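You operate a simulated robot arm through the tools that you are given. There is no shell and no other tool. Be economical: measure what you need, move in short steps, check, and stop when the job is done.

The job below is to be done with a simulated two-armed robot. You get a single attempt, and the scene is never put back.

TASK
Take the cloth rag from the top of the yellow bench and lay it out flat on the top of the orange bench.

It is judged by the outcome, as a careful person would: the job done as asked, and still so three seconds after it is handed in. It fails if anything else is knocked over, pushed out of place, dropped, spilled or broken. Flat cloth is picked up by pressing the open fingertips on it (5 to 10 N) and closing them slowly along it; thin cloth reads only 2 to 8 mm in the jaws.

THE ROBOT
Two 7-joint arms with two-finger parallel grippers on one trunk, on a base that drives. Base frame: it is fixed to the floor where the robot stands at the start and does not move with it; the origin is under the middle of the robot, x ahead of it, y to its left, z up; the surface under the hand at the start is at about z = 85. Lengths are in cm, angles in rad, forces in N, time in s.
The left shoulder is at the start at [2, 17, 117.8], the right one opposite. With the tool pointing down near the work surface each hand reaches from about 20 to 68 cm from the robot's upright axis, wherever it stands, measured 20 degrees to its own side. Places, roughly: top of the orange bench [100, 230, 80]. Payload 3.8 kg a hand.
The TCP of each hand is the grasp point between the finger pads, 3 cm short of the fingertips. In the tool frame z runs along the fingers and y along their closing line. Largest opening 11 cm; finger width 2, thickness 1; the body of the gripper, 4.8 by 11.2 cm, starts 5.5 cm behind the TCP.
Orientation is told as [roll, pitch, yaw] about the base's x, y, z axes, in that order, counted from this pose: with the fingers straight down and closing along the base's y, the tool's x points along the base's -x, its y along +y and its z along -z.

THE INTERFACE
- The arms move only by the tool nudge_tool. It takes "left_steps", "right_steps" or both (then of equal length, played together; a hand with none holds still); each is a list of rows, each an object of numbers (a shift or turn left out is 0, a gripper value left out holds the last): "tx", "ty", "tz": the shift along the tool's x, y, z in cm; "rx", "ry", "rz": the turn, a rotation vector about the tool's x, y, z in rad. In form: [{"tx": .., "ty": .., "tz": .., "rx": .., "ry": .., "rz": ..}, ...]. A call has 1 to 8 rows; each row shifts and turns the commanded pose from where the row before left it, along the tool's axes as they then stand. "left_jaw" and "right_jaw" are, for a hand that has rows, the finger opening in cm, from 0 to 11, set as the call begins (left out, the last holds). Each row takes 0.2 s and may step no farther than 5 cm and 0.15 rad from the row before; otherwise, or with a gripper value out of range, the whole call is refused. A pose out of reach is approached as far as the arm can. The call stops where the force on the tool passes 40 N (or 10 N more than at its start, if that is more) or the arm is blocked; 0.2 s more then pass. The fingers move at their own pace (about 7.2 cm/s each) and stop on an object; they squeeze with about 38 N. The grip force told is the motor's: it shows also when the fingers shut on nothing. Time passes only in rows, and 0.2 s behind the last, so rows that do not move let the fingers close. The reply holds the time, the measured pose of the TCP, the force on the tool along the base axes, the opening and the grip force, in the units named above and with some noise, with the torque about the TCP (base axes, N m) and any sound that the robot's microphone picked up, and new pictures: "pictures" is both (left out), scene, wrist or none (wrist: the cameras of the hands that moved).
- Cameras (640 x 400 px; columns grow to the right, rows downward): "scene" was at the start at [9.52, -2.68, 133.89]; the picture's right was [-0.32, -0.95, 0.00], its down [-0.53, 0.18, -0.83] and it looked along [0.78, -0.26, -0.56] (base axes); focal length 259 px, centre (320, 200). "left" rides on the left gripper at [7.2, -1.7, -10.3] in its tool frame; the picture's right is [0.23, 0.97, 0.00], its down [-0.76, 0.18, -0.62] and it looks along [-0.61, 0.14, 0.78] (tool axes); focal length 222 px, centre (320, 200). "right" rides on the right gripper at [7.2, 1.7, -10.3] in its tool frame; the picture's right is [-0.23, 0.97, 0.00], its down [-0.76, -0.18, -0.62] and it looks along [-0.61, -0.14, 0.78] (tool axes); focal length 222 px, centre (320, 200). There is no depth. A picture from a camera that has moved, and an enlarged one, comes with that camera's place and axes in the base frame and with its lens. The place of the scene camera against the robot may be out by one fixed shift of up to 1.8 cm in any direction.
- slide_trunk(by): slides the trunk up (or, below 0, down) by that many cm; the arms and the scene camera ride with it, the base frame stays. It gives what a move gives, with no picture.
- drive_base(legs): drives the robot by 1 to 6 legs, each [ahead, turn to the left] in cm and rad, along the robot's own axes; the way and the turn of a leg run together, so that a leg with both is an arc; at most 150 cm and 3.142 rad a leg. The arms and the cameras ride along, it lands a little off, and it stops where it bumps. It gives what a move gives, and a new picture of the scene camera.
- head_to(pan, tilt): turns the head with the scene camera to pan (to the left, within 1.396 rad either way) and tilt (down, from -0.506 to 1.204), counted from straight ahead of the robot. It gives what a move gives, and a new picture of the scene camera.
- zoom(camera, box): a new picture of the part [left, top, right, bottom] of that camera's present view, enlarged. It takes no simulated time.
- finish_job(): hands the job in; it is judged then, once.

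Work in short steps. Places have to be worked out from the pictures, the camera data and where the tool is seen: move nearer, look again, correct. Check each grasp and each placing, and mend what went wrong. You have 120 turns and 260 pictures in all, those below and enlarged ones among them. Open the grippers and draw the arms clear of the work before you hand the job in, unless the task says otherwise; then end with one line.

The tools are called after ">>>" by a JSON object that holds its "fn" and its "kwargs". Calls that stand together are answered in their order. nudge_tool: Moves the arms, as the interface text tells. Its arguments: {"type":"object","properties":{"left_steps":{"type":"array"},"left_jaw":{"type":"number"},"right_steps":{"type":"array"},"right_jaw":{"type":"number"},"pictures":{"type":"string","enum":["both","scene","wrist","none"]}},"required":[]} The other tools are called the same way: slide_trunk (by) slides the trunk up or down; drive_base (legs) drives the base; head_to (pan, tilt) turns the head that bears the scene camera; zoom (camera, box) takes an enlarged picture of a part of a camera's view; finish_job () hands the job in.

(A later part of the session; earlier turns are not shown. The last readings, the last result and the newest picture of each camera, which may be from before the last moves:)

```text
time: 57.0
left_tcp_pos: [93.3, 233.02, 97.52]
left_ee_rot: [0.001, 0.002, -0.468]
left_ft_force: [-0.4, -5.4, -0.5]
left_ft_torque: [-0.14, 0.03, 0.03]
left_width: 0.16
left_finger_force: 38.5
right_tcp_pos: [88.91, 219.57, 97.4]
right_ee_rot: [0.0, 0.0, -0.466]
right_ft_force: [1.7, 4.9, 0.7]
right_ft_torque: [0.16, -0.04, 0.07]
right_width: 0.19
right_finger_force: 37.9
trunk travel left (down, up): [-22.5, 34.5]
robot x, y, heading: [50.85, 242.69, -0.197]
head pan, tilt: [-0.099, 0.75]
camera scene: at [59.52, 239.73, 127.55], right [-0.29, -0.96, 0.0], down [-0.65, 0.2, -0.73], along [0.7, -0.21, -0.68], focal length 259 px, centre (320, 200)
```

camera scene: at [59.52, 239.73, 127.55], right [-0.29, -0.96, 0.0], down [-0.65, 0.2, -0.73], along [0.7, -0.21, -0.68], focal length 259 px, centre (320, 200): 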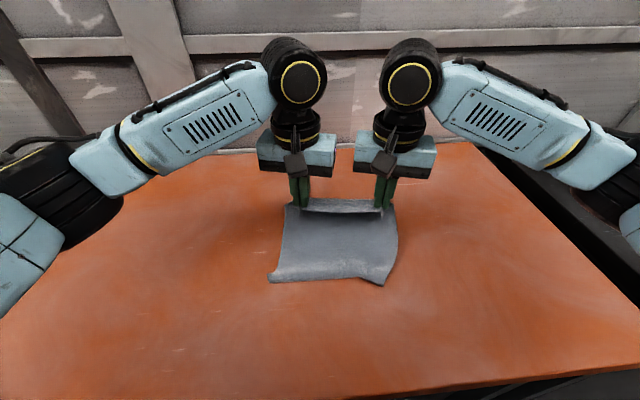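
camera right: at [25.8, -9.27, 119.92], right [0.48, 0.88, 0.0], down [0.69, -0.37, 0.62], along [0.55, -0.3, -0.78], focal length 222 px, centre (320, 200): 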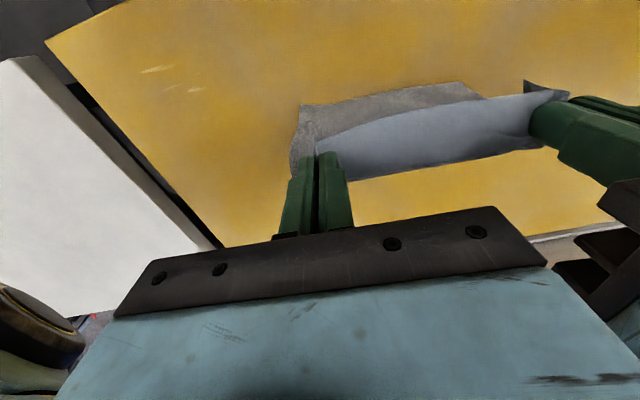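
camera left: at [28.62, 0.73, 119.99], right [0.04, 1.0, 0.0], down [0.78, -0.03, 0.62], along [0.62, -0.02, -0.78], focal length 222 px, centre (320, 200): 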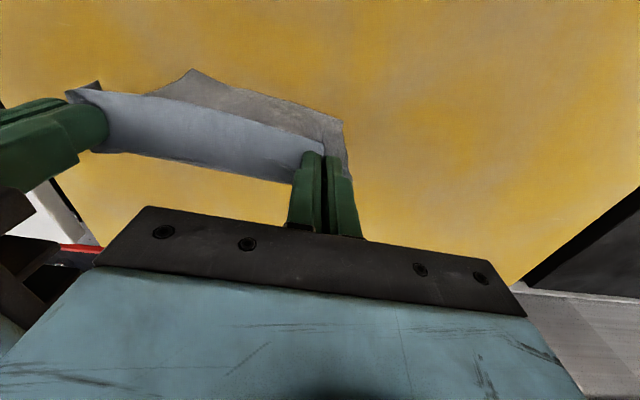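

It is laying out well, so I'll continue outward and down.

>>> {"fn": "nudge_tool", "kwargs": {"left_steps": [{"tx": -2.4, "tz": 1.8}, {"tx": -2.4, "tz": 2}, {"tx": -2.2, "tz": 2}, {"tx": -2, "tz": 2.2}], "right_steps": [{"tx": -2.4, "tz": 1.8}, {"tx": -2.4, "tz": 2}, {"tx": -2.2, "tz": 2}, {"tx": -2, "tz": 2.2}], "pictures": "scene"}}

>>> {"fn": "zoom", "kwargs": {"camera": "scene", "box": [220, 140, 460, 290]}}

```text
time: 58.0
left_tcp_pos: [101.27, 228.87, 89.16]
left_ee_rot: [0.0, 0.002, -0.468]
left_ft_force: [-1.8, -5.4, 0.4]
left_ft_torque: [-0.19, 0.06, 0.03]
left_width: 0.19
left_finger_force: 37.9
right_tcp_pos: [96.78, 215.49, 89.42]
right_ee_rot: [0.0, 0.001, -0.466]
right_ft_force: [1.3, 5.4, 1.0]
right_ft_torque: [0.15, -0.01, 0.0]
right_width: 0.18
right_finger_force: 38.5
trunk travel left (down, up): [-22.5, 34.5]
robot x, y, heading: [50.02, 242.26, -0.2]
head pan, tilt: [-0.099, 0.75]
camera scene: at [59.5, 239.73, 127.56], right [-0.29, -0.96, 0.0], down [-0.65, 0.2, -0.73], along [0.7, -0.21, -0.68], focal length 259 px, centre (320, 200)
```

scene: 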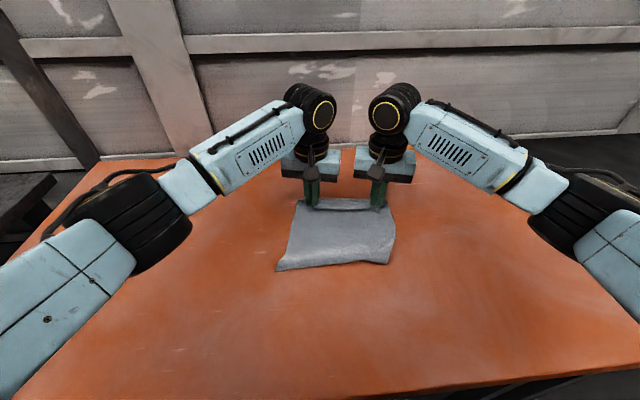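

```text
2.67 times, centred on (340, 215) of scene
camera zoom: at [59.5, 239.73, 127.56], right [-0.29, -0.96, 0.0], down [-0.65, 0.2, -0.73], along [0.7, -0.21, -0.68], focal length 691 px, centre (267, 160)
```

zoom: 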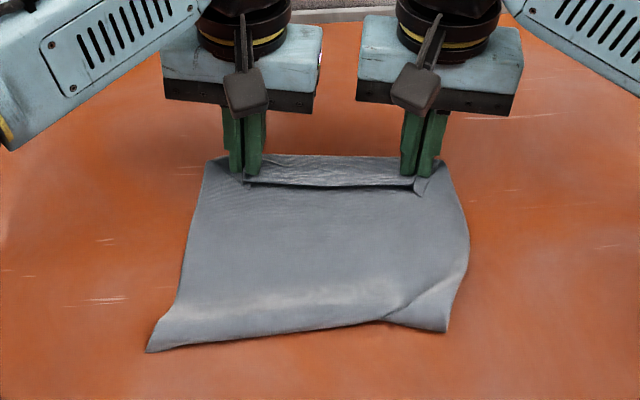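

The last part stays slack because the hands are near their reach limit, and the hem lies 20 cm in from the bench edge. I'll lift it and start again closer to me, so there is room to pull it out taut.

>>> {"fn": "nudge_tool", "kwargs": {"left_steps": [{"tx": 1, "tz": -4}, {"tx": 1, "tz": -4}, {"tx": 1, "tz": -4}, {"tx": 1, "tz": -4}, {"tx": 1, "tz": -4}, {"tx": 4.8}, {"tx": 4.8}, {"tx": 4.8}], "right_steps": [{"tx": 1, "tz": -4}, {"tx": 1, "tz": -4}, {"tx": 1, "tz": -4}, {"tx": 1, "tz": -4}, {"tx": 1, "tz": -4}, {"tx": 4.8}, {"tx": 4.8}, {"tx": 4.8}], "pictures": "none"}}

>>> {"fn": "nudge_tool", "kwargs": {"left_steps": [{"tx": 3}, {"tx": 2}, {}, {}, {}, {}], "right_steps": [{"tx": 3}, {"tx": 2}, {}, {}, {}, {}], "pictures": "scene"}}

```text
time: 59.8
left_tcp_pos: [84.04, 237.9, 109.08]
left_ee_rot: [-0.001, -0.001, -0.466]
left_ft_force: [-0.5, -3.2, -0.5]
left_ft_torque: [-0.1, 0.01, 0.03]
left_width: 0.2
left_finger_force: 37.9
right_tcp_pos: [79.43, 224.55, 109.66]
right_ee_rot: [0.0, -0.002, -0.466]
right_ft_force: [0.4, 2.9, -0.9]
right_ft_torque: [0.04, -0.04, 0.05]
right_width: 0.16
right_finger_force: 38.1
trunk travel left (down, up): [-22.5, 34.5]
robot x, y, heading: [50.58, 242.42, -0.198]
head pan, tilt: [-0.099, 0.75]
```

```text
time: 61.2
left_tcp_pos: [79.56, 239.8, 109.18]
left_ee_rot: [0.0, -0.001, -0.467]
left_ft_force: [0.1, -2.9, 0.0]
left_ft_torque: [-0.06, 0.04, 0.0]
left_width: 0.17
left_finger_force: 38.5
right_tcp_pos: [75.24, 226.7, 109.58]
right_ee_rot: [-0.001, 0.001, -0.468]
right_ft_force: [0.8, 2.3, 0.2]
right_ft_torque: [0.1, -0.03, -0.01]
right_width: 0.15
right_finger_force: 37.1
trunk travel left (down, up): [-22.5, 34.5]
robot x, y, heading: [50.33, 242.44, -0.202]
head pan, tilt: [-0.099, 0.75]
camera scene: at [59.47, 239.77, 127.56], right [-0.29, -0.96, 0.0], down [-0.65, 0.2, -0.73], along [0.7, -0.21, -0.68], focal length 259 px, centre (320, 200)
```

scene: 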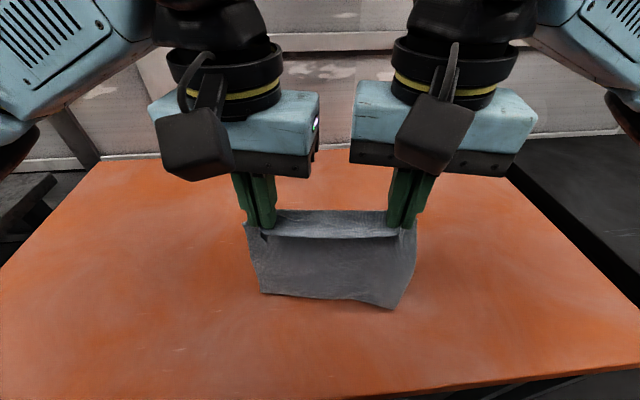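

The hem hangs just off the bench again. I'll lower it to touch and see which way it turns.

>>> {"fn": "nudge_tool", "kwargs": {"left_steps": [{"tx": 1, "tz": 1}, {"tx": 1, "tz": 1}, {"tz": 1}, {"tz": 1}, {"tx": -1, "tz": 1}, {"tx": -1, "tz": 0.5}], "right_steps": [{"tx": 1, "tz": 1}, {"tx": 1, "tz": 1}, {"tz": 1}, {"tz": 1}, {"tx": -1, "tz": 1}, {"tx": -1, "tz": 0.5}], "pictures": "scene"}}

```text
time: 62.6
left_tcp_pos: [79.52, 239.93, 103.94]
left_ee_rot: [0.0, 0.001, -0.467]
left_ft_force: [-1.3, -4.1, -0.2]
left_ft_torque: [-0.14, 0.03, -0.04]
left_width: 0.18
left_finger_force: 38.2
right_tcp_pos: [74.9, 226.55, 103.98]
right_ee_rot: [0.0, 0.0, -0.467]
right_ft_force: [1.4, 4.2, 0.4]
right_ft_torque: [0.16, -0.07, 0.04]
right_width: 0.15
right_finger_force: 38.1
trunk travel left (down, up): [-22.5, 34.5]
robot x, y, heading: [50.15, 242.48, -0.202]
head pan, tilt: [-0.099, 0.75]
camera scene: at [59.48, 239.76, 127.56], right [-0.29, -0.96, 0.0], down [-0.65, 0.2, -0.73], along [0.7, -0.21, -0.68], focal length 259 px, centre (320, 200)
```

scene: 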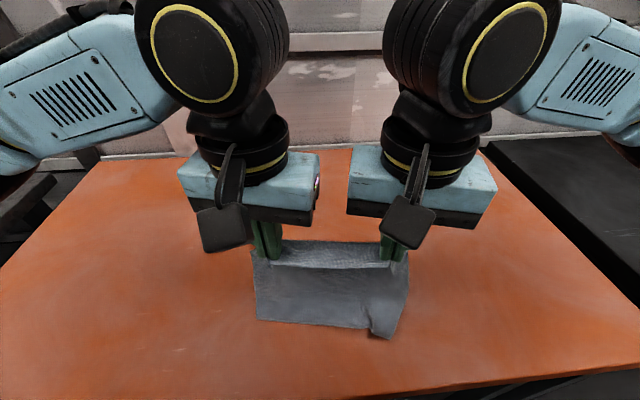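

The hem sits right below the hands. I'll drag outward with less lowering first, so it trails straight.

>>> {"fn": "nudge_tool", "kwargs": {"left_steps": [{"tx": -3, "tz": 0.3}, {"tx": -3, "tz": 0.6}, {"tx": -3, "tz": 1}, {"tx": -3, "tz": 1.5}], "right_steps": [{"tx": -3, "tz": 0.3}, {"tx": -3, "tz": 0.6}, {"tx": -3, "tz": 1}, {"tx": -3, "tz": 1.5}], "pictures": "scene"}}

```text
time: 63.6
left_tcp_pos: [90.3, 234.52, 100.53]
left_ee_rot: [0.0, 0.0, -0.468]
left_ft_force: [-1.1, -5.2, 0.7]
left_ft_torque: [-0.15, 0.04, 0.05]
left_width: 0.17
left_finger_force: 37.8
right_tcp_pos: [85.96, 221.12, 100.85]
right_ee_rot: [0.001, 0.002, -0.468]
right_ft_force: [1.6, 3.6, -0.2]
right_ft_torque: [0.15, -0.05, 0.01]
right_width: 0.17
right_finger_force: 38.1
trunk travel left (down, up): [-22.5, 34.5]
robot x, y, heading: [50.27, 242.03, -0.194]
head pan, tilt: [-0.099, 0.75]
camera scene: at [59.53, 239.72, 127.55], right [-0.29, -0.96, 0.0], down [-0.65, 0.2, -0.73], along [0.7, -0.21, -0.68], focal length 259 px, centre (320, 200)
```

scene: 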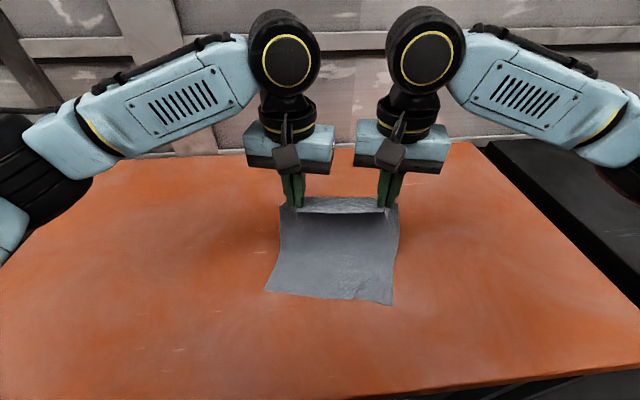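

The hem is now straight and smooth. I'll continue outward and down.

>>> {"fn": "nudge_tool", "kwargs": {"left_steps": [{"tx": -3, "tz": 2}, {"tx": -3, "tz": 2.2}, {"tx": -3, "tz": 2.5}, {"tx": -2.5, "tz": 2.5}], "right_steps": [{"tx": -3, "tz": 2}, {"tx": -3, "tz": 2.2}, {"tx": -3, "tz": 2.5}, {"tx": -2.5, "tz": 2.5}], "pictures": "none"}}

>>> {"fn": "zoom", "kwargs": {"camera": "scene", "box": [200, 130, 480, 310]}}

```text
time: 64.6
left_tcp_pos: [100.62, 229.25, 91.26]
left_ee_rot: [-0.001, 0.0, -0.468]
left_ft_force: [-0.1, -2.5, 0.2]
left_ft_torque: [-0.11, 0.01, 0.01]
left_width: 0.21
left_finger_force: 37.8
right_tcp_pos: [96.08, 216.1, 91.65]
right_ee_rot: [0.002, 0.0, -0.465]
right_ft_force: [0.4, 2.7, -0.1]
right_ft_torque: [0.11, -0.02, 0.03]
right_width: 0.18
right_finger_force: 38.0
trunk travel left (down, up): [-22.5, 34.5]
robot x, y, heading: [50.53, 242.49, -0.195]
head pan, tilt: [-0.099, 0.75]
```

```text
2.22 times, centred on (340, 220) of scene
camera zoom: at [59.51, 239.73, 127.56], right [-0.29, -0.96, 0.0], down [-0.65, 0.2, -0.73], along [0.7, -0.21, -0.68], focal length 576 px, centre (276, 156)
```

zoom: 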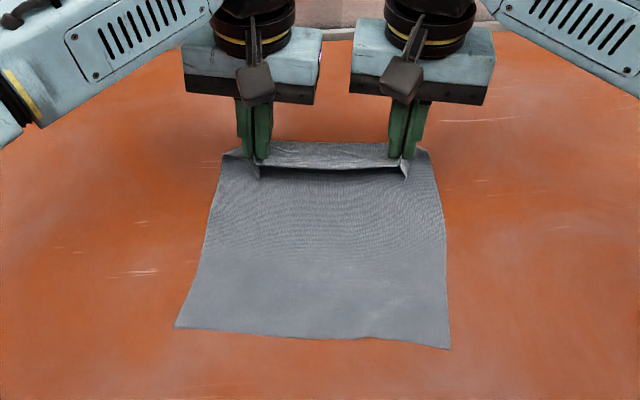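

The rag lies flat, but its gripped strip folds over on top, because the body passes back under the fingers. It must go down the other way, with the body away from me, so I'll lift it and shift left for more reach. Then I'll lay it while drawing the hands toward me.

>>> {"fn": "nudge_tool", "kwargs": {"left_steps": [{"tz": -4}, {"tz": -4, "ty": 1}, {"tz": -4, "ty": 2}, {"tz": -4, "ty": 2}, {"tz": -2, "ty": 2}, {"ty": 2}, {"tx": -2}, {"tx": -1}], "right_steps": [{"tz": -4}, {"tz": -4, "ty": 1}, {"tz": -4, "ty": 2}, {"tz": -4, "ty": 2}, {"tz": -2, "ty": 2}, {"ty": 2}, {"tx": -2}, {"tx": -1}], "pictures": "scene"}}

```text
time: 66.4
left_tcp_pos: [107.31, 236.2, 109.17]
left_ee_rot: [0.0, -0.001, -0.469]
left_ft_force: [-1.1, -5.6, 0.8]
left_ft_torque: [-0.16, 0.05, 0.03]
left_width: 0.18
left_finger_force: 37.4
right_tcp_pos: [102.59, 222.82, 109.48]
right_ee_rot: [0.001, 0.0, -0.466]
right_ft_force: [1.7, 5.0, 0.7]
right_ft_torque: [0.15, -0.01, 0.06]
right_width: 0.16
right_finger_force: 38.0
trunk travel left (down, up): [-22.5, 34.5]
robot x, y, heading: [49.88, 242.37, -0.197]
head pan, tilt: [-0.099, 0.75]
camera scene: at [59.47, 239.8, 127.56], right [-0.29, -0.96, 0.0], down [-0.65, 0.2, -0.73], along [0.7, -0.21, -0.68], focal length 259 px, centre (320, 200)
```

scene: 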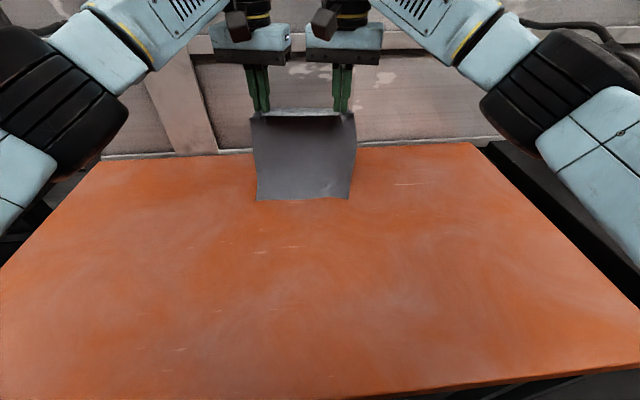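

The hem hangs about 5 cm above the bench. I'll lower while drawing toward me, so the hem lags away from me as it touches.

>>> {"fn": "nudge_tool", "kwargs": {"left_steps": [{"tx": 1, "tz": 2}, {"tx": 2, "tz": 2}, {"tx": 2.5, "tz": 1}, {"tx": 2.5, "tz": 1}], "right_steps": [{"tx": 1, "tz": 2}, {"tx": 2, "tz": 2}, {"tx": 2.5, "tz": 1}, {"tx": 2.5, "tz": 1}], "pictures": "scene"}}

>>> {"fn": "zoom", "kwargs": {"camera": "right", "box": [0, 0, 640, 400]}}

```text
time: 67.4
left_tcp_pos: [100.08, 239.8, 103.31]
left_ee_rot: [0.0, 0.0, -0.466]
left_ft_force: [-1.3, -4.9, -0.3]
left_ft_torque: [-0.16, 0.03, -0.01]
left_width: 0.19
left_finger_force: 37.9
right_tcp_pos: [95.44, 226.4, 103.43]
right_ee_rot: [0.0, 0.0, -0.469]
right_ft_force: [1.6, 5.5, -0.2]
right_ft_torque: [0.13, -0.04, 0.04]
right_width: 0.14
right_finger_force: 37.6
trunk travel left (down, up): [-22.5, 34.5]
robot x, y, heading: [50.46, 242.36, -0.195]
head pan, tilt: [-0.099, 0.75]
camera scene: at [59.44, 239.8, 127.57], right [-0.29, -0.96, 0.0], down [-0.65, 0.2, -0.73], along [0.7, -0.21, -0.68], focal length 259 px, centre (320, 200)
```

scene: 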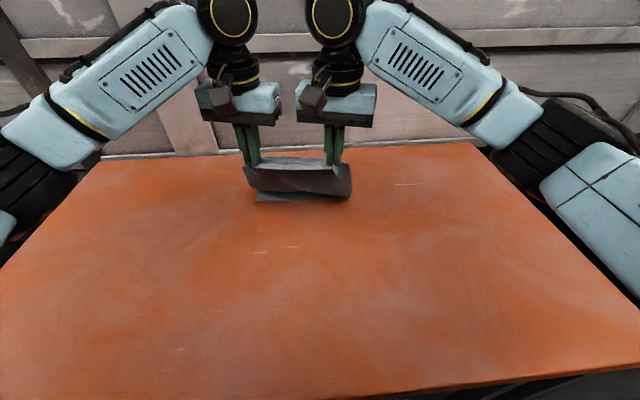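

```text
1.00 times, centred on (320, 200) of right (not enlarged: the box is as wide or as high as the picture)
camera zoom: at [89.95, 231.2, 113.58], right [0.64, 0.77, 0.0], down [0.6, -0.5, 0.62], along [0.48, -0.4, -0.78], focal length 222 px, centre (320, 200)
```

zoom: 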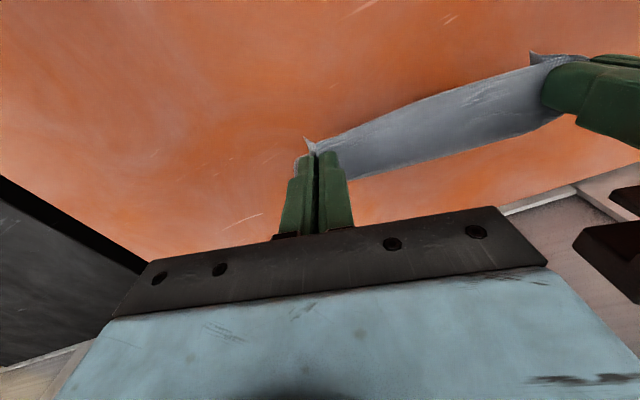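

The hem now trails underneath and away from me. I'll keep drawing back with little lowering so it straightens.

>>> {"fn": "nudge_tool", "kwargs": {"left_steps": [{"tx": 2.5}, {"tx": 2.5, "tz": 0.5}, {"tx": 2.5, "tz": 1}], "right_steps": [{"tx": 2.5}, {"tx": 2.5, "tz": 0.5}, {"tx": 2.5, "tz": 1}], "pictures": "scene"}}

>>> {"fn": "zoom", "kwargs": {"camera": "scene", "box": [180, 100, 440, 260]}}

```text
time: 68.2
left_tcp_pos: [93.42, 243.25, 101.7]
left_ee_rot: [-0.001, 0.0, -0.466]
left_ft_force: [-1.6, -7.1, 0.2]
left_ft_torque: [-0.25, 0.04, 0.04]
left_width: 0.18
left_finger_force: 37.9
right_tcp_pos: [88.96, 229.68, 101.83]
right_ee_rot: [0.0, -0.002, -0.468]
right_ft_force: [2.6, 6.7, 0.6]
right_ft_torque: [0.27, -0.08, 0.08]
right_width: 0.18
right_finger_force: 37.8
trunk travel left (down, up): [-22.5, 34.5]
robot x, y, heading: [50.27, 242.22, -0.194]
head pan, tilt: [-0.099, 0.75]
camera scene: at [59.43, 239.81, 127.57], right [-0.29, -0.96, 0.0], down [-0.65, 0.2, -0.73], along [0.7, -0.21, -0.68], focal length 259 px, centre (320, 200)
```

scene: 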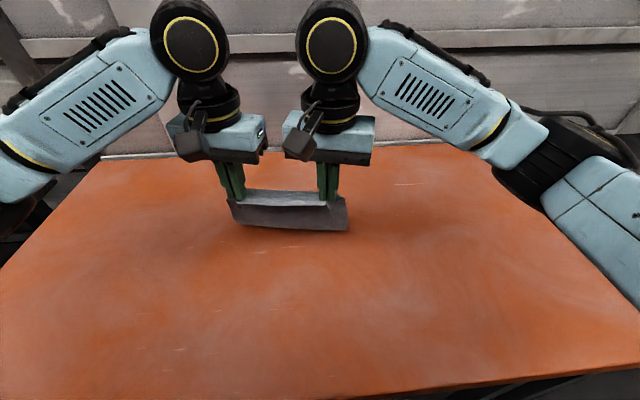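

```text
2.46 times, centred on (310, 180) of scene
camera zoom: at [59.43, 239.81, 127.57], right [-0.29, -0.96, 0.0], down [-0.65, 0.2, -0.73], along [0.7, -0.21, -0.68], focal length 638 px, centre (345, 249)
```

zoom: 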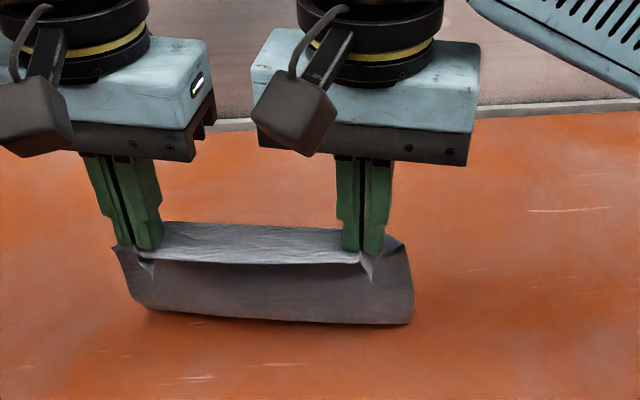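

The hem trails away from me, leaving the hands with the free edge toward me, as wanted. I'll bring the hands down while drawing back a bit more.

>>> {"fn": "nudge_tool", "kwargs": {"left_steps": [{"tx": 2, "tz": 2}, {"tx": 2, "tz": 2.5}, {"tx": 1.8, "tz": 2.5}, {"tx": 1.5, "tz": 2.5}], "right_steps": [{"tx": 2, "tz": 2}, {"tx": 2, "tz": 2.5}, {"tx": 1.8, "tz": 2.5}, {"tx": 1.5, "tz": 2.5}], "pictures": "both"}}

>>> {"fn": "zoom", "kwargs": {"camera": "scene", "box": [180, 120, 420, 280]}}

```text
time: 69.2
left_tcp_pos: [86.94, 246.4, 92.24]
left_ee_rot: [-0.001, -0.001, -0.466]
left_ft_force: [-1.2, -5.1, 0.1]
left_ft_torque: [-0.21, 0.06, 0.05]
left_width: 0.18
left_finger_force: 38.3
right_tcp_pos: [82.3, 233.08, 92.29]
right_ee_rot: [0.001, 0.0, -0.469]
right_ft_force: [1.8, 4.7, -0.3]
right_ft_torque: [0.14, -0.08, 0.06]
right_width: 0.19
right_finger_force: 37.5
trunk travel left (down, up): [-22.5, 34.5]
robot x, y, heading: [50.7, 242.59, -0.199]
head pan, tilt: [-0.099, 0.75]
camera scene: at [59.45, 239.78, 127.57], right [-0.29, -0.96, 0.0], down [-0.65, 0.2, -0.73], along [0.7, -0.21, -0.68], focal length 259 px, centre (320, 200)
camera right: at [76.66, 237.84, 102.54], right [0.64, 0.77, 0.0], down [0.6, -0.5, 0.62], along [0.48, -0.4, -0.78], focal length 222 px, centre (320, 200)
camera left: at [79.79, 247.99, 102.69], right [0.23, 0.97, 0.0], down [0.76, -0.18, 0.62], along [0.61, -0.15, -0.78], focal length 222 px, centre (320, 200)
```

scene: 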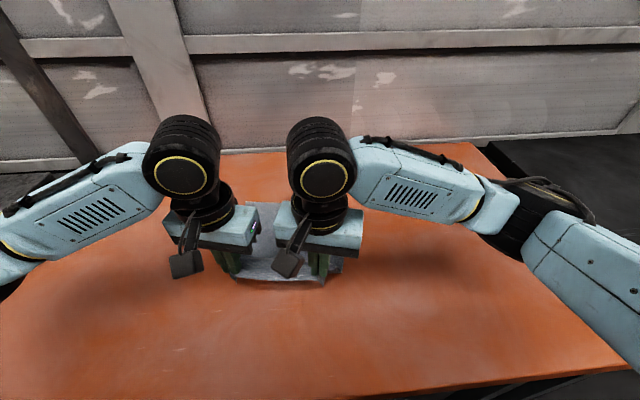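
right: 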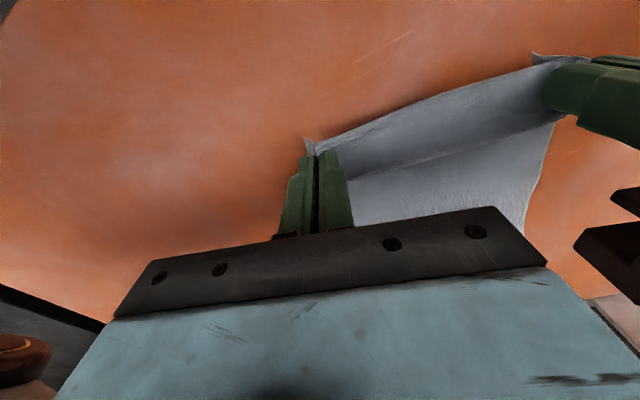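
left: 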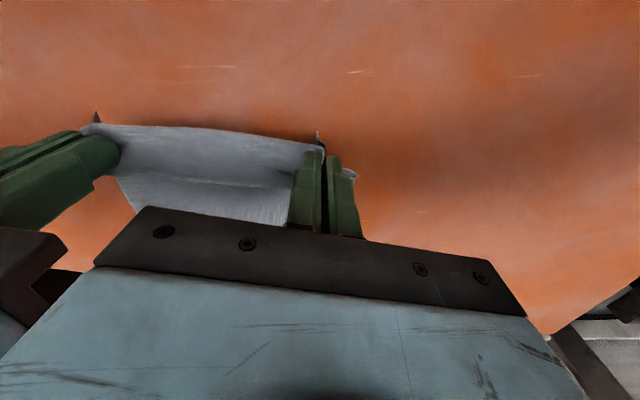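

```text
2.50 times, centred on (300, 200) of scene
camera zoom: at [59.45, 239.78, 127.57], right [-0.29, -0.96, 0.0], down [-0.65, 0.2, -0.73], along [0.7, -0.21, -0.68], focal length 648 px, centre (370, 200)
```

zoom: 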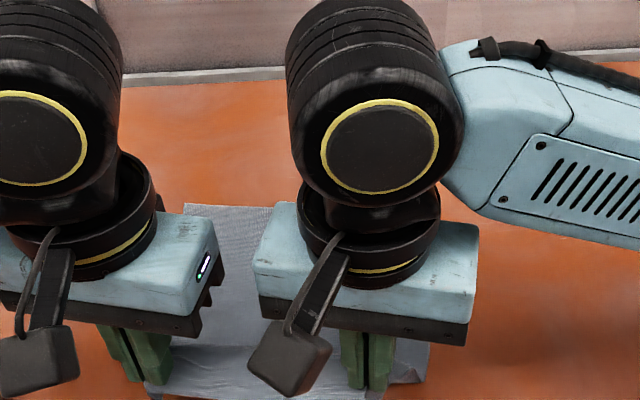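

The body lies flat away from me and is nearly taut. I'll lower almost straight down to just above the bench.

>>> {"fn": "nudge_tool", "kwargs": {"left_steps": [{"tx": 0.7, "tz": 2.5}, {"tx": 0.5, "tz": 2.5}, {"tx": 0.3, "tz": 2.2}, {"tz": 0.6}], "right_steps": [{"tx": 0.7, "tz": 2.5}, {"tx": 0.5, "tz": 2.5}, {"tx": 0.3, "tz": 2.2}, {"tz": 0.6}], "pictures": "wrist"}}

```text
time: 69.9
left_tcp_pos: [86.0, 246.69, 88.06]
left_ee_rot: [-0.004, -0.021, -0.466]
left_ft_force: [-3.9, -1.1, 20.0]
left_ft_torque: [-0.05, 0.13, 0.0]
left_width: 0.15
left_finger_force: 38.0
right_tcp_pos: [81.53, 233.39, 87.98]
right_ee_rot: [0.012, -0.012, -0.465]
right_ft_force: [-1.8, 2.0, 15.8]
right_ft_torque: [0.02, 0.26, 0.02]
right_width: 0.18
right_finger_force: 38.5
trunk travel left (down, up): [-22.5, 34.5]
robot x, y, heading: [50.47, 242.63, -0.196]
head pan, tilt: [-0.099, 0.75]
stopped in row 3 (left hand): the force on the tool passed its limit at 64 N (the readings are from after the stop); the commanded pose is now the measured one
camera right: at [75.75, 238.24, 98.32], right [0.64, 0.77, 0.01], down [0.59, -0.5, 0.63], along [0.49, -0.39, -0.78], focal length 222 px, centre (320, 200)
camera left: at [78.82, 248.47, 98.45], right [0.24, 0.97, -0.01], down [0.75, -0.18, 0.64], along [0.62, -0.16, -0.77], focal length 222 px, centre (320, 200)
```

right: 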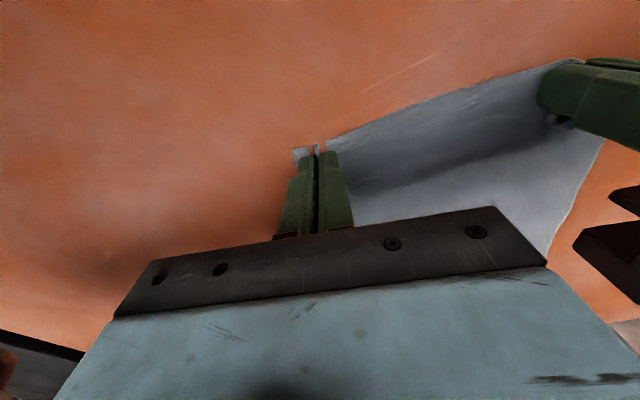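
left: 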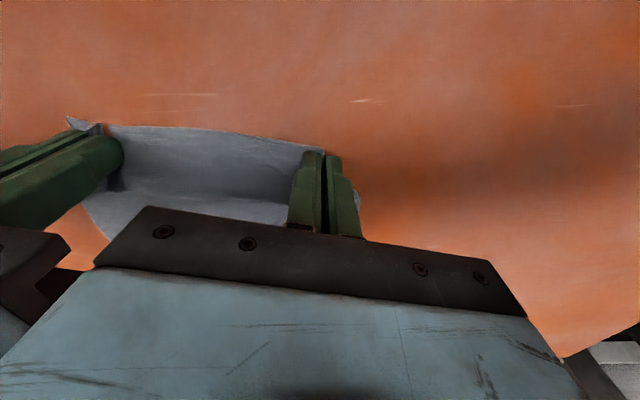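

The bench top turned out to be about z=85, since the fingers touched at TCP 88. I'll raise slightly and draw back 2 cm to take out the remaining slack, watching the forces.

>>> {"fn": "nudge_tool", "kwargs": {"left_steps": [{"tz": -0.6}, {"tx": 0.7}, {"tx": 0.7}, {"tx": 0.7}, {}], "right_steps": [{"tz": -0.6}, {"tx": 0.7}, {"tx": 0.7}, {"tx": 0.7}, {}], "pictures": "both"}}

```text
time: 71.1
left_tcp_pos: [84.15, 247.83, 88.49]
left_ee_rot: [-0.003, -0.016, -0.466]
left_ft_force: [-1.0, -2.9, -0.4]
left_ft_torque: [-0.13, 0.01, -0.03]
left_width: 0.18
left_finger_force: 37.7
right_tcp_pos: [79.57, 234.43, 88.48]
right_ee_rot: [0.009, -0.009, -0.467]
right_ft_force: [1.2, 3.3, -0.4]
right_ft_torque: [0.12, -0.02, 0.04]
right_width: 0.17
right_finger_force: 38.3
trunk travel left (down, up): [-22.5, 34.5]
robot x, y, heading: [50.22, 242.24, -0.195]
head pan, tilt: [-0.099, 0.75]
camera scene: at [59.48, 239.76, 127.56], right [-0.29, -0.96, 0.0], down [-0.65, 0.2, -0.73], along [0.7, -0.21, -0.68], focal length 259 px, centre (320, 200)
camera right: at [73.93, 239.16, 98.69], right [0.64, 0.77, 0.01], down [0.59, -0.5, 0.63], along [0.49, -0.4, -0.78], focal length 222 px, centre (320, 200)
camera left: at [76.87, 249.45, 98.85], right [0.23, 0.97, -0.01], down [0.75, -0.18, 0.63], along [0.62, -0.15, -0.77], focal length 222 px, centre (320, 200)
```

scene: 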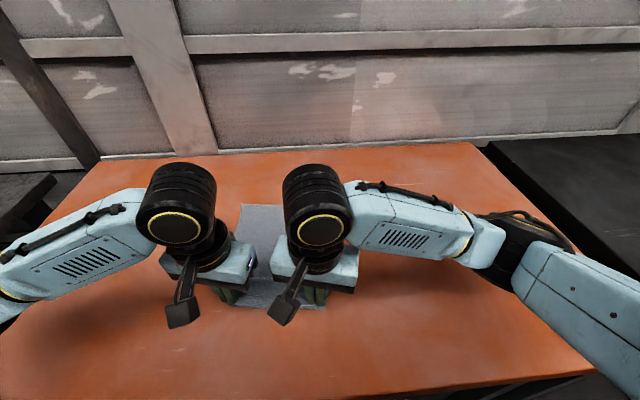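
right: 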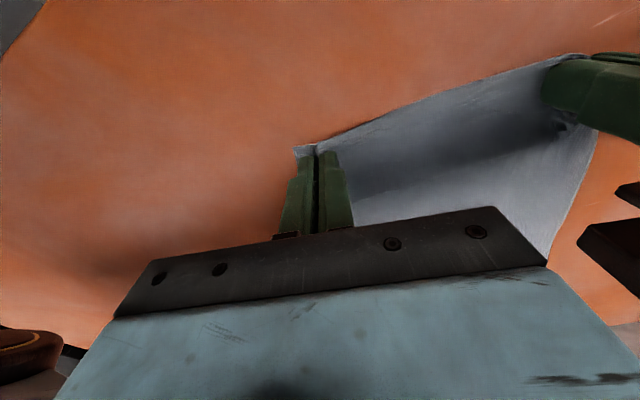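
left: 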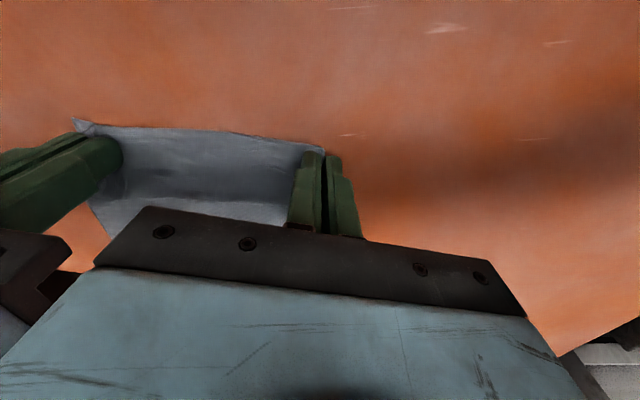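

The cloth now looks stretched and flat behind the fingers. I'll press lightly to hold it and open the jaws slowly, so the gathered folds spread back out.

>>> {"fn": "nudge_tool", "kwargs": {"left_steps": [{"tz": 0.3}, {"tz": 0.2}, {}], "right_steps": [{"tz": 0.3}, {"tz": 0.2}, {}], "left_jaw": 0.6, "right_jaw": 0.6, "pictures": "none"}}

>>> {"fn": "nudge_tool", "kwargs": {"left_steps": [{}, {}], "right_steps": [{}, {}], "left_jaw": 1.4, "right_jaw": 1.4, "pictures": "wrist"}}

```text
time: 71.9
left_tcp_pos: [84.27, 247.75, 88.11]
left_ee_rot: [-0.001, -0.019, -0.466]
left_ft_force: [0.0, 3.4, 16.9]
left_ft_torque: [0.11, -0.09, 0.02]
left_width: 0.62
left_finger_force: 0.2
right_tcp_pos: [79.86, 234.4, 88.23]
right_ee_rot: [0.011, -0.013, -0.468]
right_ft_force: [1.0, -2.1, 18.7]
right_ft_torque: [-0.16, 0.17, 0.02]
right_width: 0.64
right_finger_force: 0.7
trunk travel left (down, up): [-22.5, 34.5]
robot x, y, heading: [50.13, 242.39, -0.197]
head pan, tilt: [-0.099, 0.75]
```

```text
time: 72.5
left_tcp_pos: [84.18, 247.77, 88.08]
left_ee_rot: [-0.002, -0.019, -0.464]
left_ft_force: [-0.1, -4.6, 22.7]
left_ft_torque: [-0.07, -0.09, -0.01]
left_width: 1.22
left_finger_force: 0.1
right_tcp_pos: [79.57, 234.39, 88.11]
right_ee_rot: [0.012, -0.013, -0.467]
right_ft_force: [3.8, 3.8, 27.7]
right_ft_torque: [-0.11, 0.17, 0.0]
right_width: 1.14
right_finger_force: 0.0
trunk travel left (down, up): [-22.5, 34.5]
robot x, y, heading: [50.84, 242.55, -0.197]
head pan, tilt: [-0.099, 0.75]
camera right: at [73.87, 239.15, 98.32], right [0.64, 0.77, 0.01], down [0.59, -0.5, 0.63], along [0.49, -0.4, -0.78], focal length 222 px, centre (320, 200)
camera left: at [76.85, 249.39, 98.44], right [0.23, 0.97, -0.01], down [0.75, -0.18, 0.64], along [0.62, -0.15, -0.77], focal length 222 px, centre (320, 200)
```

right: 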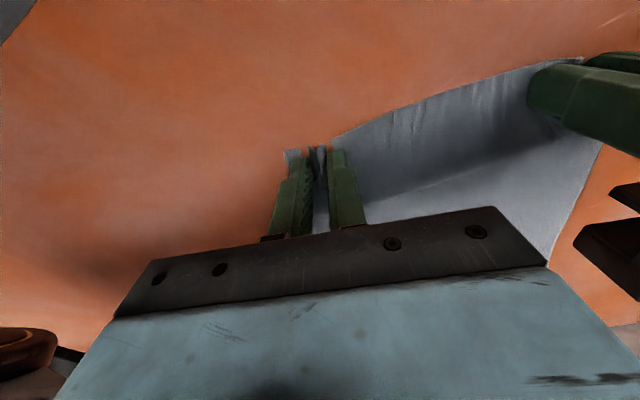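
left: 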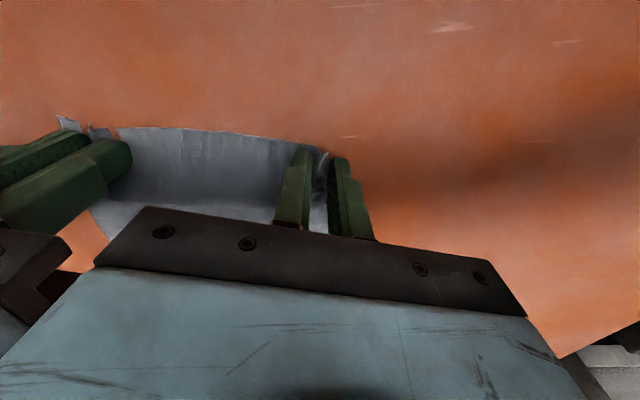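

The gathers are opening, but the inner fingers are pushing wrinkles into the middle. I'll ease the pressure and move each hand outward as it opens, so only the outer side spreads.

>>> {"fn": "nudge_tool", "kwargs": {"left_steps": [{"tz": -0.1, "ty": 0.3}, {"ty": 0.4}, {"ty": 0.3}], "right_steps": [{"tz": -0.12, "ty": -0.3}, {"ty": -0.4}, {"ty": -0.3}], "left_jaw": 2.3, "right_jaw": 2.3, "pictures": "none"}}

>>> {"fn": "nudge_tool", "kwargs": {"left_steps": [{"ty": 0.3}, {"ty": 0.3}, {}], "right_steps": [{"ty": -0.3}, {"ty": -0.3}, {}], "left_jaw": 3.3, "right_jaw": 3.3, "pictures": "wrist"}}

```text
time: 73.3
left_tcp_pos: [84.63, 248.7, 88.15]
left_ee_rot: [-0.002, -0.018, -0.465]
left_ft_force: [-2.9, -4.6, 20.4]
left_ft_torque: [0.01, -0.07, 0.0]
left_width: 2.09
left_finger_force: 0.1
right_tcp_pos: [79.0, 233.46, 88.05]
right_ee_rot: [0.008, -0.013, -0.467]
right_ft_force: [0.7, 4.4, 14.3]
right_ft_torque: [-0.06, 0.11, -0.04]
right_width: 2.12
right_finger_force: 0.0
trunk travel left (down, up): [-22.5, 34.5]
robot x, y, heading: [50.67, 242.21, -0.197]
head pan, tilt: [-0.099, 0.75]
```

```text
time: 74.1
left_tcp_pos: [84.94, 249.37, 88.08]
left_ee_rot: [0.001, -0.017, -0.463]
left_ft_force: [-1.2, -1.5, 15.4]
left_ft_torque: [-0.32, 0.2, -0.02]
left_width: 3.38
left_finger_force: 0.5
right_tcp_pos: [78.9, 232.98, 88.2]
right_ee_rot: [0.009, -0.012, -0.466]
right_ft_force: [2.7, 5.8, 13.6]
right_ft_torque: [0.0, 0.14, -0.07]
right_width: 2.95
right_finger_force: 0.0
trunk travel left (down, up): [-22.5, 34.5]
robot x, y, heading: [50.68, 242.69, -0.198]
head pan, tilt: [-0.099, 0.75]
camera right: at [73.11, 237.8, 98.33], right [0.64, 0.77, 0.01], down [0.59, -0.5, 0.63], along [0.49, -0.4, -0.78], focal length 222 px, centre (320, 200)
camera left: at [77.71, 250.94, 98.43], right [0.23, 0.97, 0.0], down [0.75, -0.18, 0.64], along [0.62, -0.15, -0.77], focal length 222 px, centre (320, 200)
```

right: 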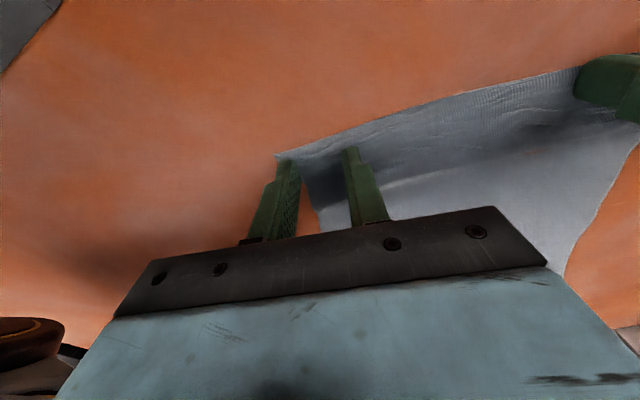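
left: 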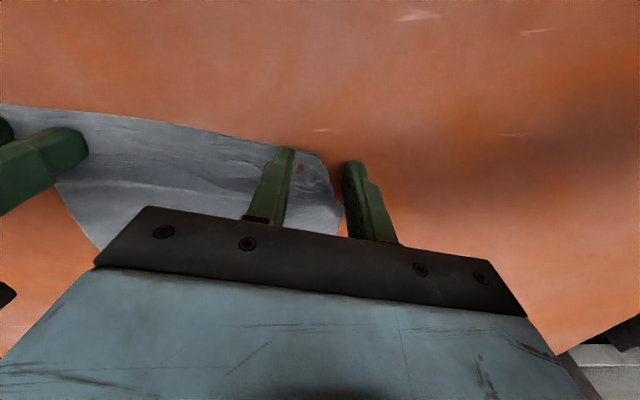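

The gathers are spread out. I'll lift straight off and move the hands aside to see the rag.

>>> {"fn": "nudge_tool", "kwargs": {"left_steps": [{"tz": -0.5}, {"tz": -1}, {"tz": -3}, {"tz": -4}, {"tz": -4, "ty": 2}, {"ty": 4.5}, {"ty": 4.5}, {"ty": 4.5}], "right_steps": [{"tz": -0.5}, {"tz": -1}, {"tz": -3}, {"tz": -4}, {"tz": -4, "ty": -2}, {"ty": -4.5}, {"ty": -4.5}, {"ty": -4.5}], "pictures": "scene"}}

>>> {"fn": "zoom", "kwargs": {"camera": "scene", "box": [180, 150, 420, 320]}}

```text
time: 75.9
left_tcp_pos: [91.77, 263.04, 100.75]
left_ee_rot: [-0.001, -0.015, -0.47]
left_ft_force: [0.0, -0.4, 0.9]
left_ft_torque: [0.01, 0.0, -0.01]
left_width: 3.3
left_finger_force: 0.0
right_tcp_pos: [71.91, 219.09, 100.57]
right_ee_rot: [0.006, -0.009, -0.467]
right_ft_force: [-1.5, -0.4, 0.0]
right_ft_torque: [-0.01, -0.05, 0.0]
right_width: 3.29
right_finger_force: 0.0
right hand out of reach, approached as far as the arm can: row 8
trunk travel left (down, up): [-22.5, 34.5]
robot x, y, heading: [50.51, 242.38, -0.203]
head pan, tilt: [-0.099, 0.75]
camera scene: at [59.41, 239.76, 127.57], right [-0.29, -0.96, 0.0], down [-0.65, 0.2, -0.73], along [0.7, -0.21, -0.68], focal length 259 px, centre (320, 200)
```

scene: 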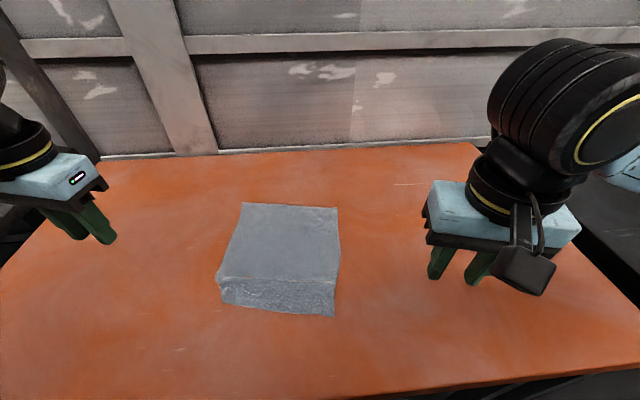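

```text
2.35 times, centred on (300, 235) of scene
camera zoom: at [59.41, 239.76, 127.57], right [-0.29, -0.96, 0.0], down [-0.65, 0.2, -0.73], along [0.7, -0.21, -0.68], focal length 610 px, centre (367, 118)
```

zoom: 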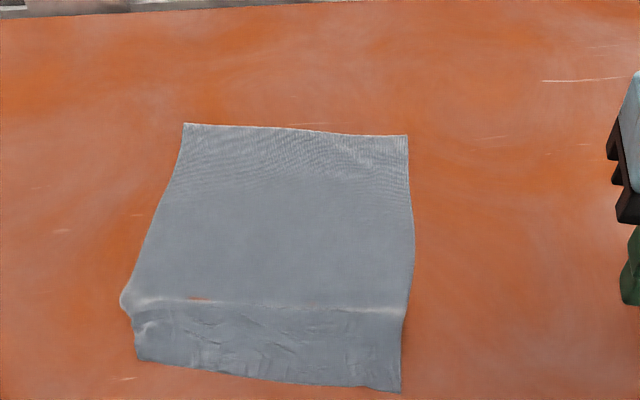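

The rag is open on the bench, but a low ridge runs about 5 cm from the near edge, and that edge is about 3 cm narrower than it should be. I'll bring closed fingertips over the near corners to pull them gently outward and toward me.

>>> {"fn": "nudge_tool", "kwargs": {"left_steps": [{"ty": -4.35, "tz": 1.5}, {"ty": -4.35, "tz": 1.5}, {"ty": -4.35, "tz": 1.5}, {"ty": -4.35, "tz": 1.5}], "right_steps": [{"tx": 0.3, "ty": 3.95, "tz": 1.5}, {"tx": 0.3, "ty": 3.95, "tz": 1.5}, {"tx": 0.3, "ty": 3.95, "tz": 1.5}, {"tx": 0.3, "ty": 3.95, "tz": 1.5}], "left_jaw": 0, "right_jaw": 0, "pictures": "wrist"}}

```text
time: 76.9
left_tcp_pos: [84.13, 247.39, 94.62]
left_ee_rot: [-0.002, -0.016, -0.467]
left_ft_force: [0.1, -0.3, -0.3]
left_ft_torque: [-0.06, -0.02, 0.05]
left_width: 0.03
left_finger_force: 37.8
right_tcp_pos: [78.33, 233.85, 94.6]
right_ee_rot: [0.009, -0.01, -0.468]
right_ft_force: [0.8, 0.9, 0.7]
right_ft_torque: [0.0, -0.01, 0.02]
right_width: 0.0
right_finger_force: 37.5
trunk travel left (down, up): [-22.5, 34.5]
robot x, y, heading: [50.49, 242.42, -0.198]
head pan, tilt: [-0.099, 0.75]
camera right: at [72.58, 238.53, 104.83], right [0.64, 0.77, 0.01], down [0.59, -0.5, 0.63], along [0.49, -0.4, -0.78], focal length 222 px, centre (320, 200)
camera left: at [76.89, 249.08, 104.93], right [0.23, 0.97, 0.0], down [0.75, -0.18, 0.63], along [0.62, -0.15, -0.77], focal length 222 px, centre (320, 200)
```

right: 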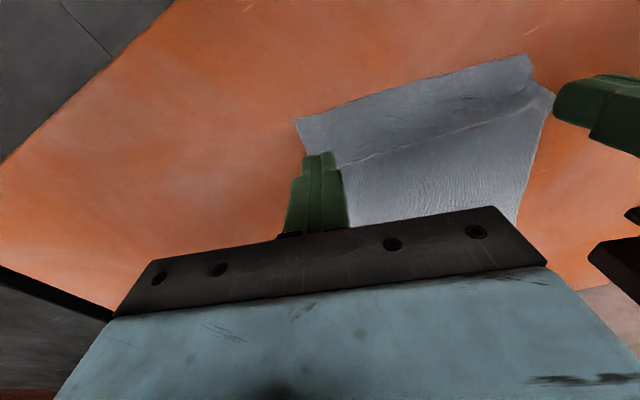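
left: 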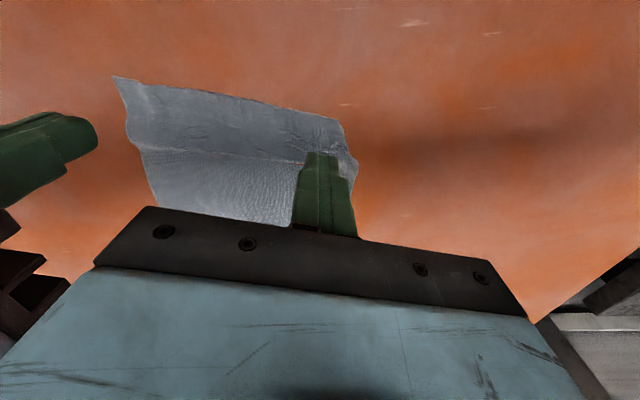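

The wrist views put the near corners at (84.5,249.1) and (76.6,232.5). I'll adjust the left hand slightly and press down gently on both.

>>> {"fn": "nudge_tool", "kwargs": {"left_steps": [{"tx": -0.6, "ty": -0.2, "tz": 3}, {"tz": 2.8}, {"tz": 0.4}, {"tz": 0.2}], "right_steps": [{"tz": 3}, {"tz": 2.8}, {"tz": 0.4}, {"tz": 0.2}], "pictures": "none"}}

```text
time: 77.9
left_tcp_pos: [84.69, 247.0, 88.13]
left_ee_rot: [-0.002, -0.016, -0.465]
left_ft_force: [-1.1, 0.8, 3.1]
left_ft_torque: [0.02, 0.01, 0.01]
left_width: 0.0
left_finger_force: 37.7
right_tcp_pos: [78.44, 233.85, 88.14]
right_ee_rot: [0.009, -0.011, -0.465]
right_ft_force: [0.6, 0.4, 0.3]
right_ft_torque: [-0.02, 0.0, 0.02]
right_width: 0.0
right_finger_force: 37.6
trunk travel left (down, up): [-22.5, 34.5]
robot x, y, heading: [50.59, 242.39, -0.202]
head pan, tilt: [-0.099, 0.75]
```

Contact is just starting. I'll press a little more, then draw the corners outward and toward me.

>>> {"fn": "nudge_tool", "kwargs": {"left_steps": [{"tz": 0.12}, {"tx": 0.3, "ty": 0.4}, {"tx": 0.3, "ty": 0.4}, {"tx": 0.3, "ty": 0.4}, {"tx": 0.3, "ty": 0.3}], "right_steps": [{"tz": 0.2}, {"tx": 0.3, "ty": -0.4}, {"tx": 0.3, "ty": -0.4}, {"tx": 0.3, "ty": -0.4}, {"tx": 0.3, "ty": -0.3}], "pictures": "wrist"}}

```text
time: 79.1
left_tcp_pos: [84.1, 248.86, 88.08]
left_ee_rot: [-0.003, -0.018, -0.466]
left_ft_force: [-2.5, -9.5, 14.2]
left_ft_torque: [-0.23, 0.13, 0.05]
left_width: 0.0
left_finger_force: 37.8
right_tcp_pos: [76.58, 233.01, 88.07]
right_ee_rot: [0.011, -0.012, -0.467]
right_ft_force: [5.5, 6.3, 12.1]
right_ft_torque: [0.16, -0.1, 0.0]
right_width: 0.01
right_finger_force: 37.8
trunk travel left (down, up): [-22.5, 34.5]
robot x, y, heading: [50.28, 242.54, -0.198]
head pan, tilt: [-0.099, 0.75]
camera right: at [70.8, 237.79, 98.33], right [0.64, 0.77, 0.01], down [0.59, -0.51, 0.63], along [0.49, -0.4, -0.78], focal length 222 px, centre (320, 200)
camera left: at [76.83, 250.54, 98.46], right [0.23, 0.97, -0.01], down [0.75, -0.18, 0.64], along [0.62, -0.15, -0.77], focal length 222 px, centre (320, 200)
```

right: 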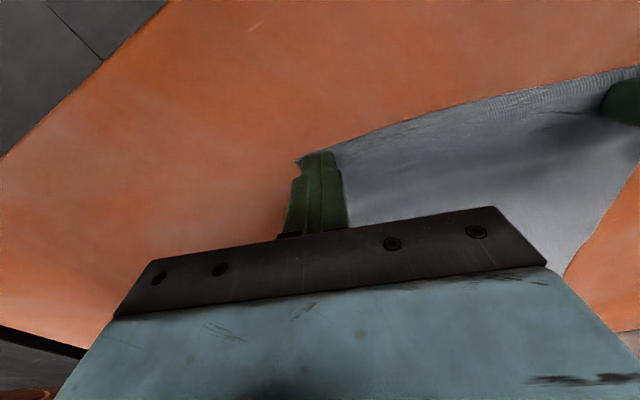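
left: 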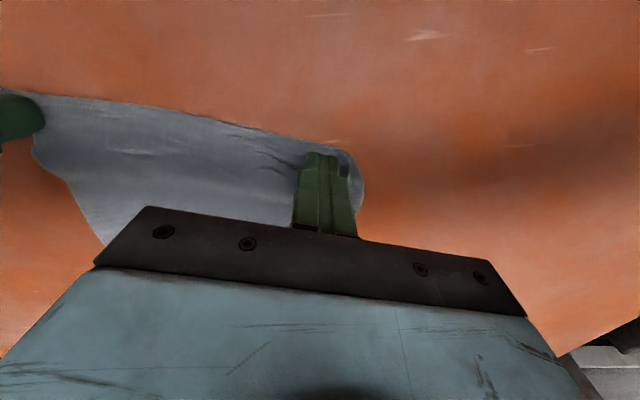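

The cloth follows the fingertips and is getting tighter. One more small pull, then I'll lift and look.

>>> {"fn": "nudge_tool", "kwargs": {"left_steps": [{"tx": 0.3, "ty": 0.2}, {"tx": 0.3, "ty": 0.2}, {"tx": 0.2}, {"tz": -0.5}, {"tz": -3}, {"tz": -4}, {"ty": 4.8, "tz": -1}, {"ty": 5}], "right_steps": [{"tx": 0.3, "ty": -0.2}, {"tx": 0.3, "ty": -0.2}, {"tx": 0.2}, {"tz": -0.5}, {"tz": -3}, {"tz": -4}, {"ty": -4.8, "tz": -1}, {"ty": -5}], "pictures": "none"}}

>>> {"fn": "zoom", "kwargs": {"camera": "scene", "box": [180, 170, 420, 340]}}

```text
time: 80.9
left_tcp_pos: [87.89, 258.65, 96.48]
left_ee_rot: [-0.001, -0.016, -0.465]
left_ft_force: [-0.5, 1.0, 0.6]
left_ft_torque: [-0.03, 0.0, 0.02]
left_width: 0.02
left_finger_force: 38.4
right_tcp_pos: [72.01, 224.38, 96.52]
right_ee_rot: [0.007, -0.01, -0.466]
right_ft_force: [0.2, -0.8, 0.8]
right_ft_torque: [0.01, -0.02, -0.02]
right_width: 0.0
right_finger_force: 37.6
right hand out of reach, approached as far as the arm can: row 8
trunk travel left (down, up): [-22.5, 34.5]
robot x, y, heading: [50.57, 242.29, -0.193]
head pan, tilt: [-0.099, 0.75]
```

```text
2.35 times, centred on (300, 255) of scene
camera zoom: at [59.45, 239.76, 127.56], right [-0.29, -0.96, 0.0], down [-0.65, 0.2, -0.73], along [0.7, -0.21, -0.68], focal length 610 px, centre (367, 71)
```

zoom: 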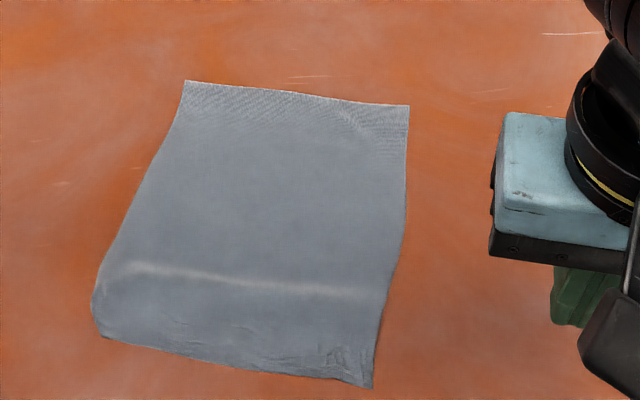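

It's much flatter: both side lengths are back to about 26 cm. I'll look closely at the near corners and the remaining crease.

>>> {"fn": "zoom", "kwargs": {"camera": "scene", "box": [205, 260, 345, 345]}}

>>> {"fn": "zoom", "kwargs": {"camera": "left", "box": [0, 0, 400, 250]}}

```text
4.57 times, centred on (275, 302) of scene
camera zoom: at [59.45, 239.76, 127.56], right [-0.29, -0.96, 0.0], down [-0.65, 0.2, -0.73], along [0.7, -0.21, -0.68], focal length 1184 px, centre (526, -269)
```

zoom: 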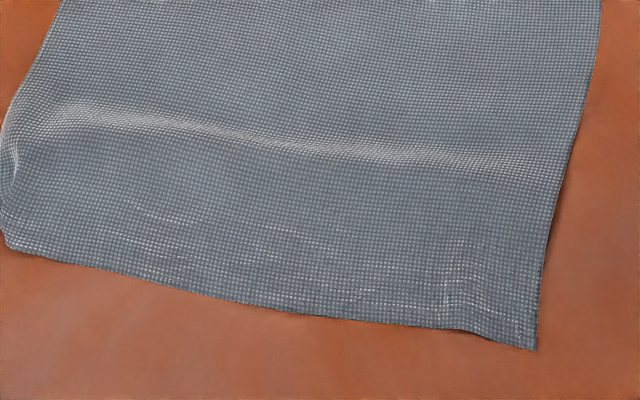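

```text
1.60 times, centred on (200, 125) of left
camera zoom: at [80.76, 260.29, 106.91], right [0.24, 0.97, -0.01], down [0.75, -0.18, 0.63], along [0.62, -0.15, -0.77], focal length 355 px, centre (512, 320)
```

zoom: 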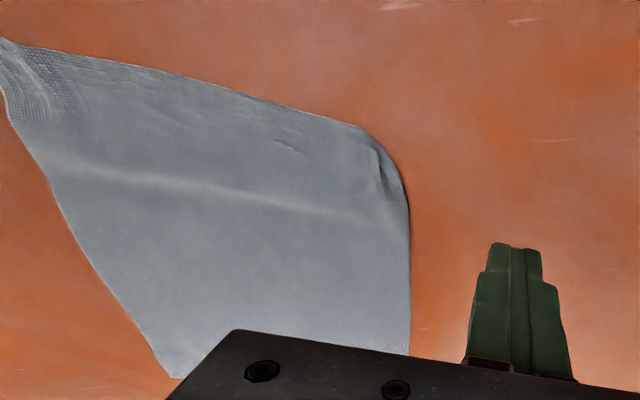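

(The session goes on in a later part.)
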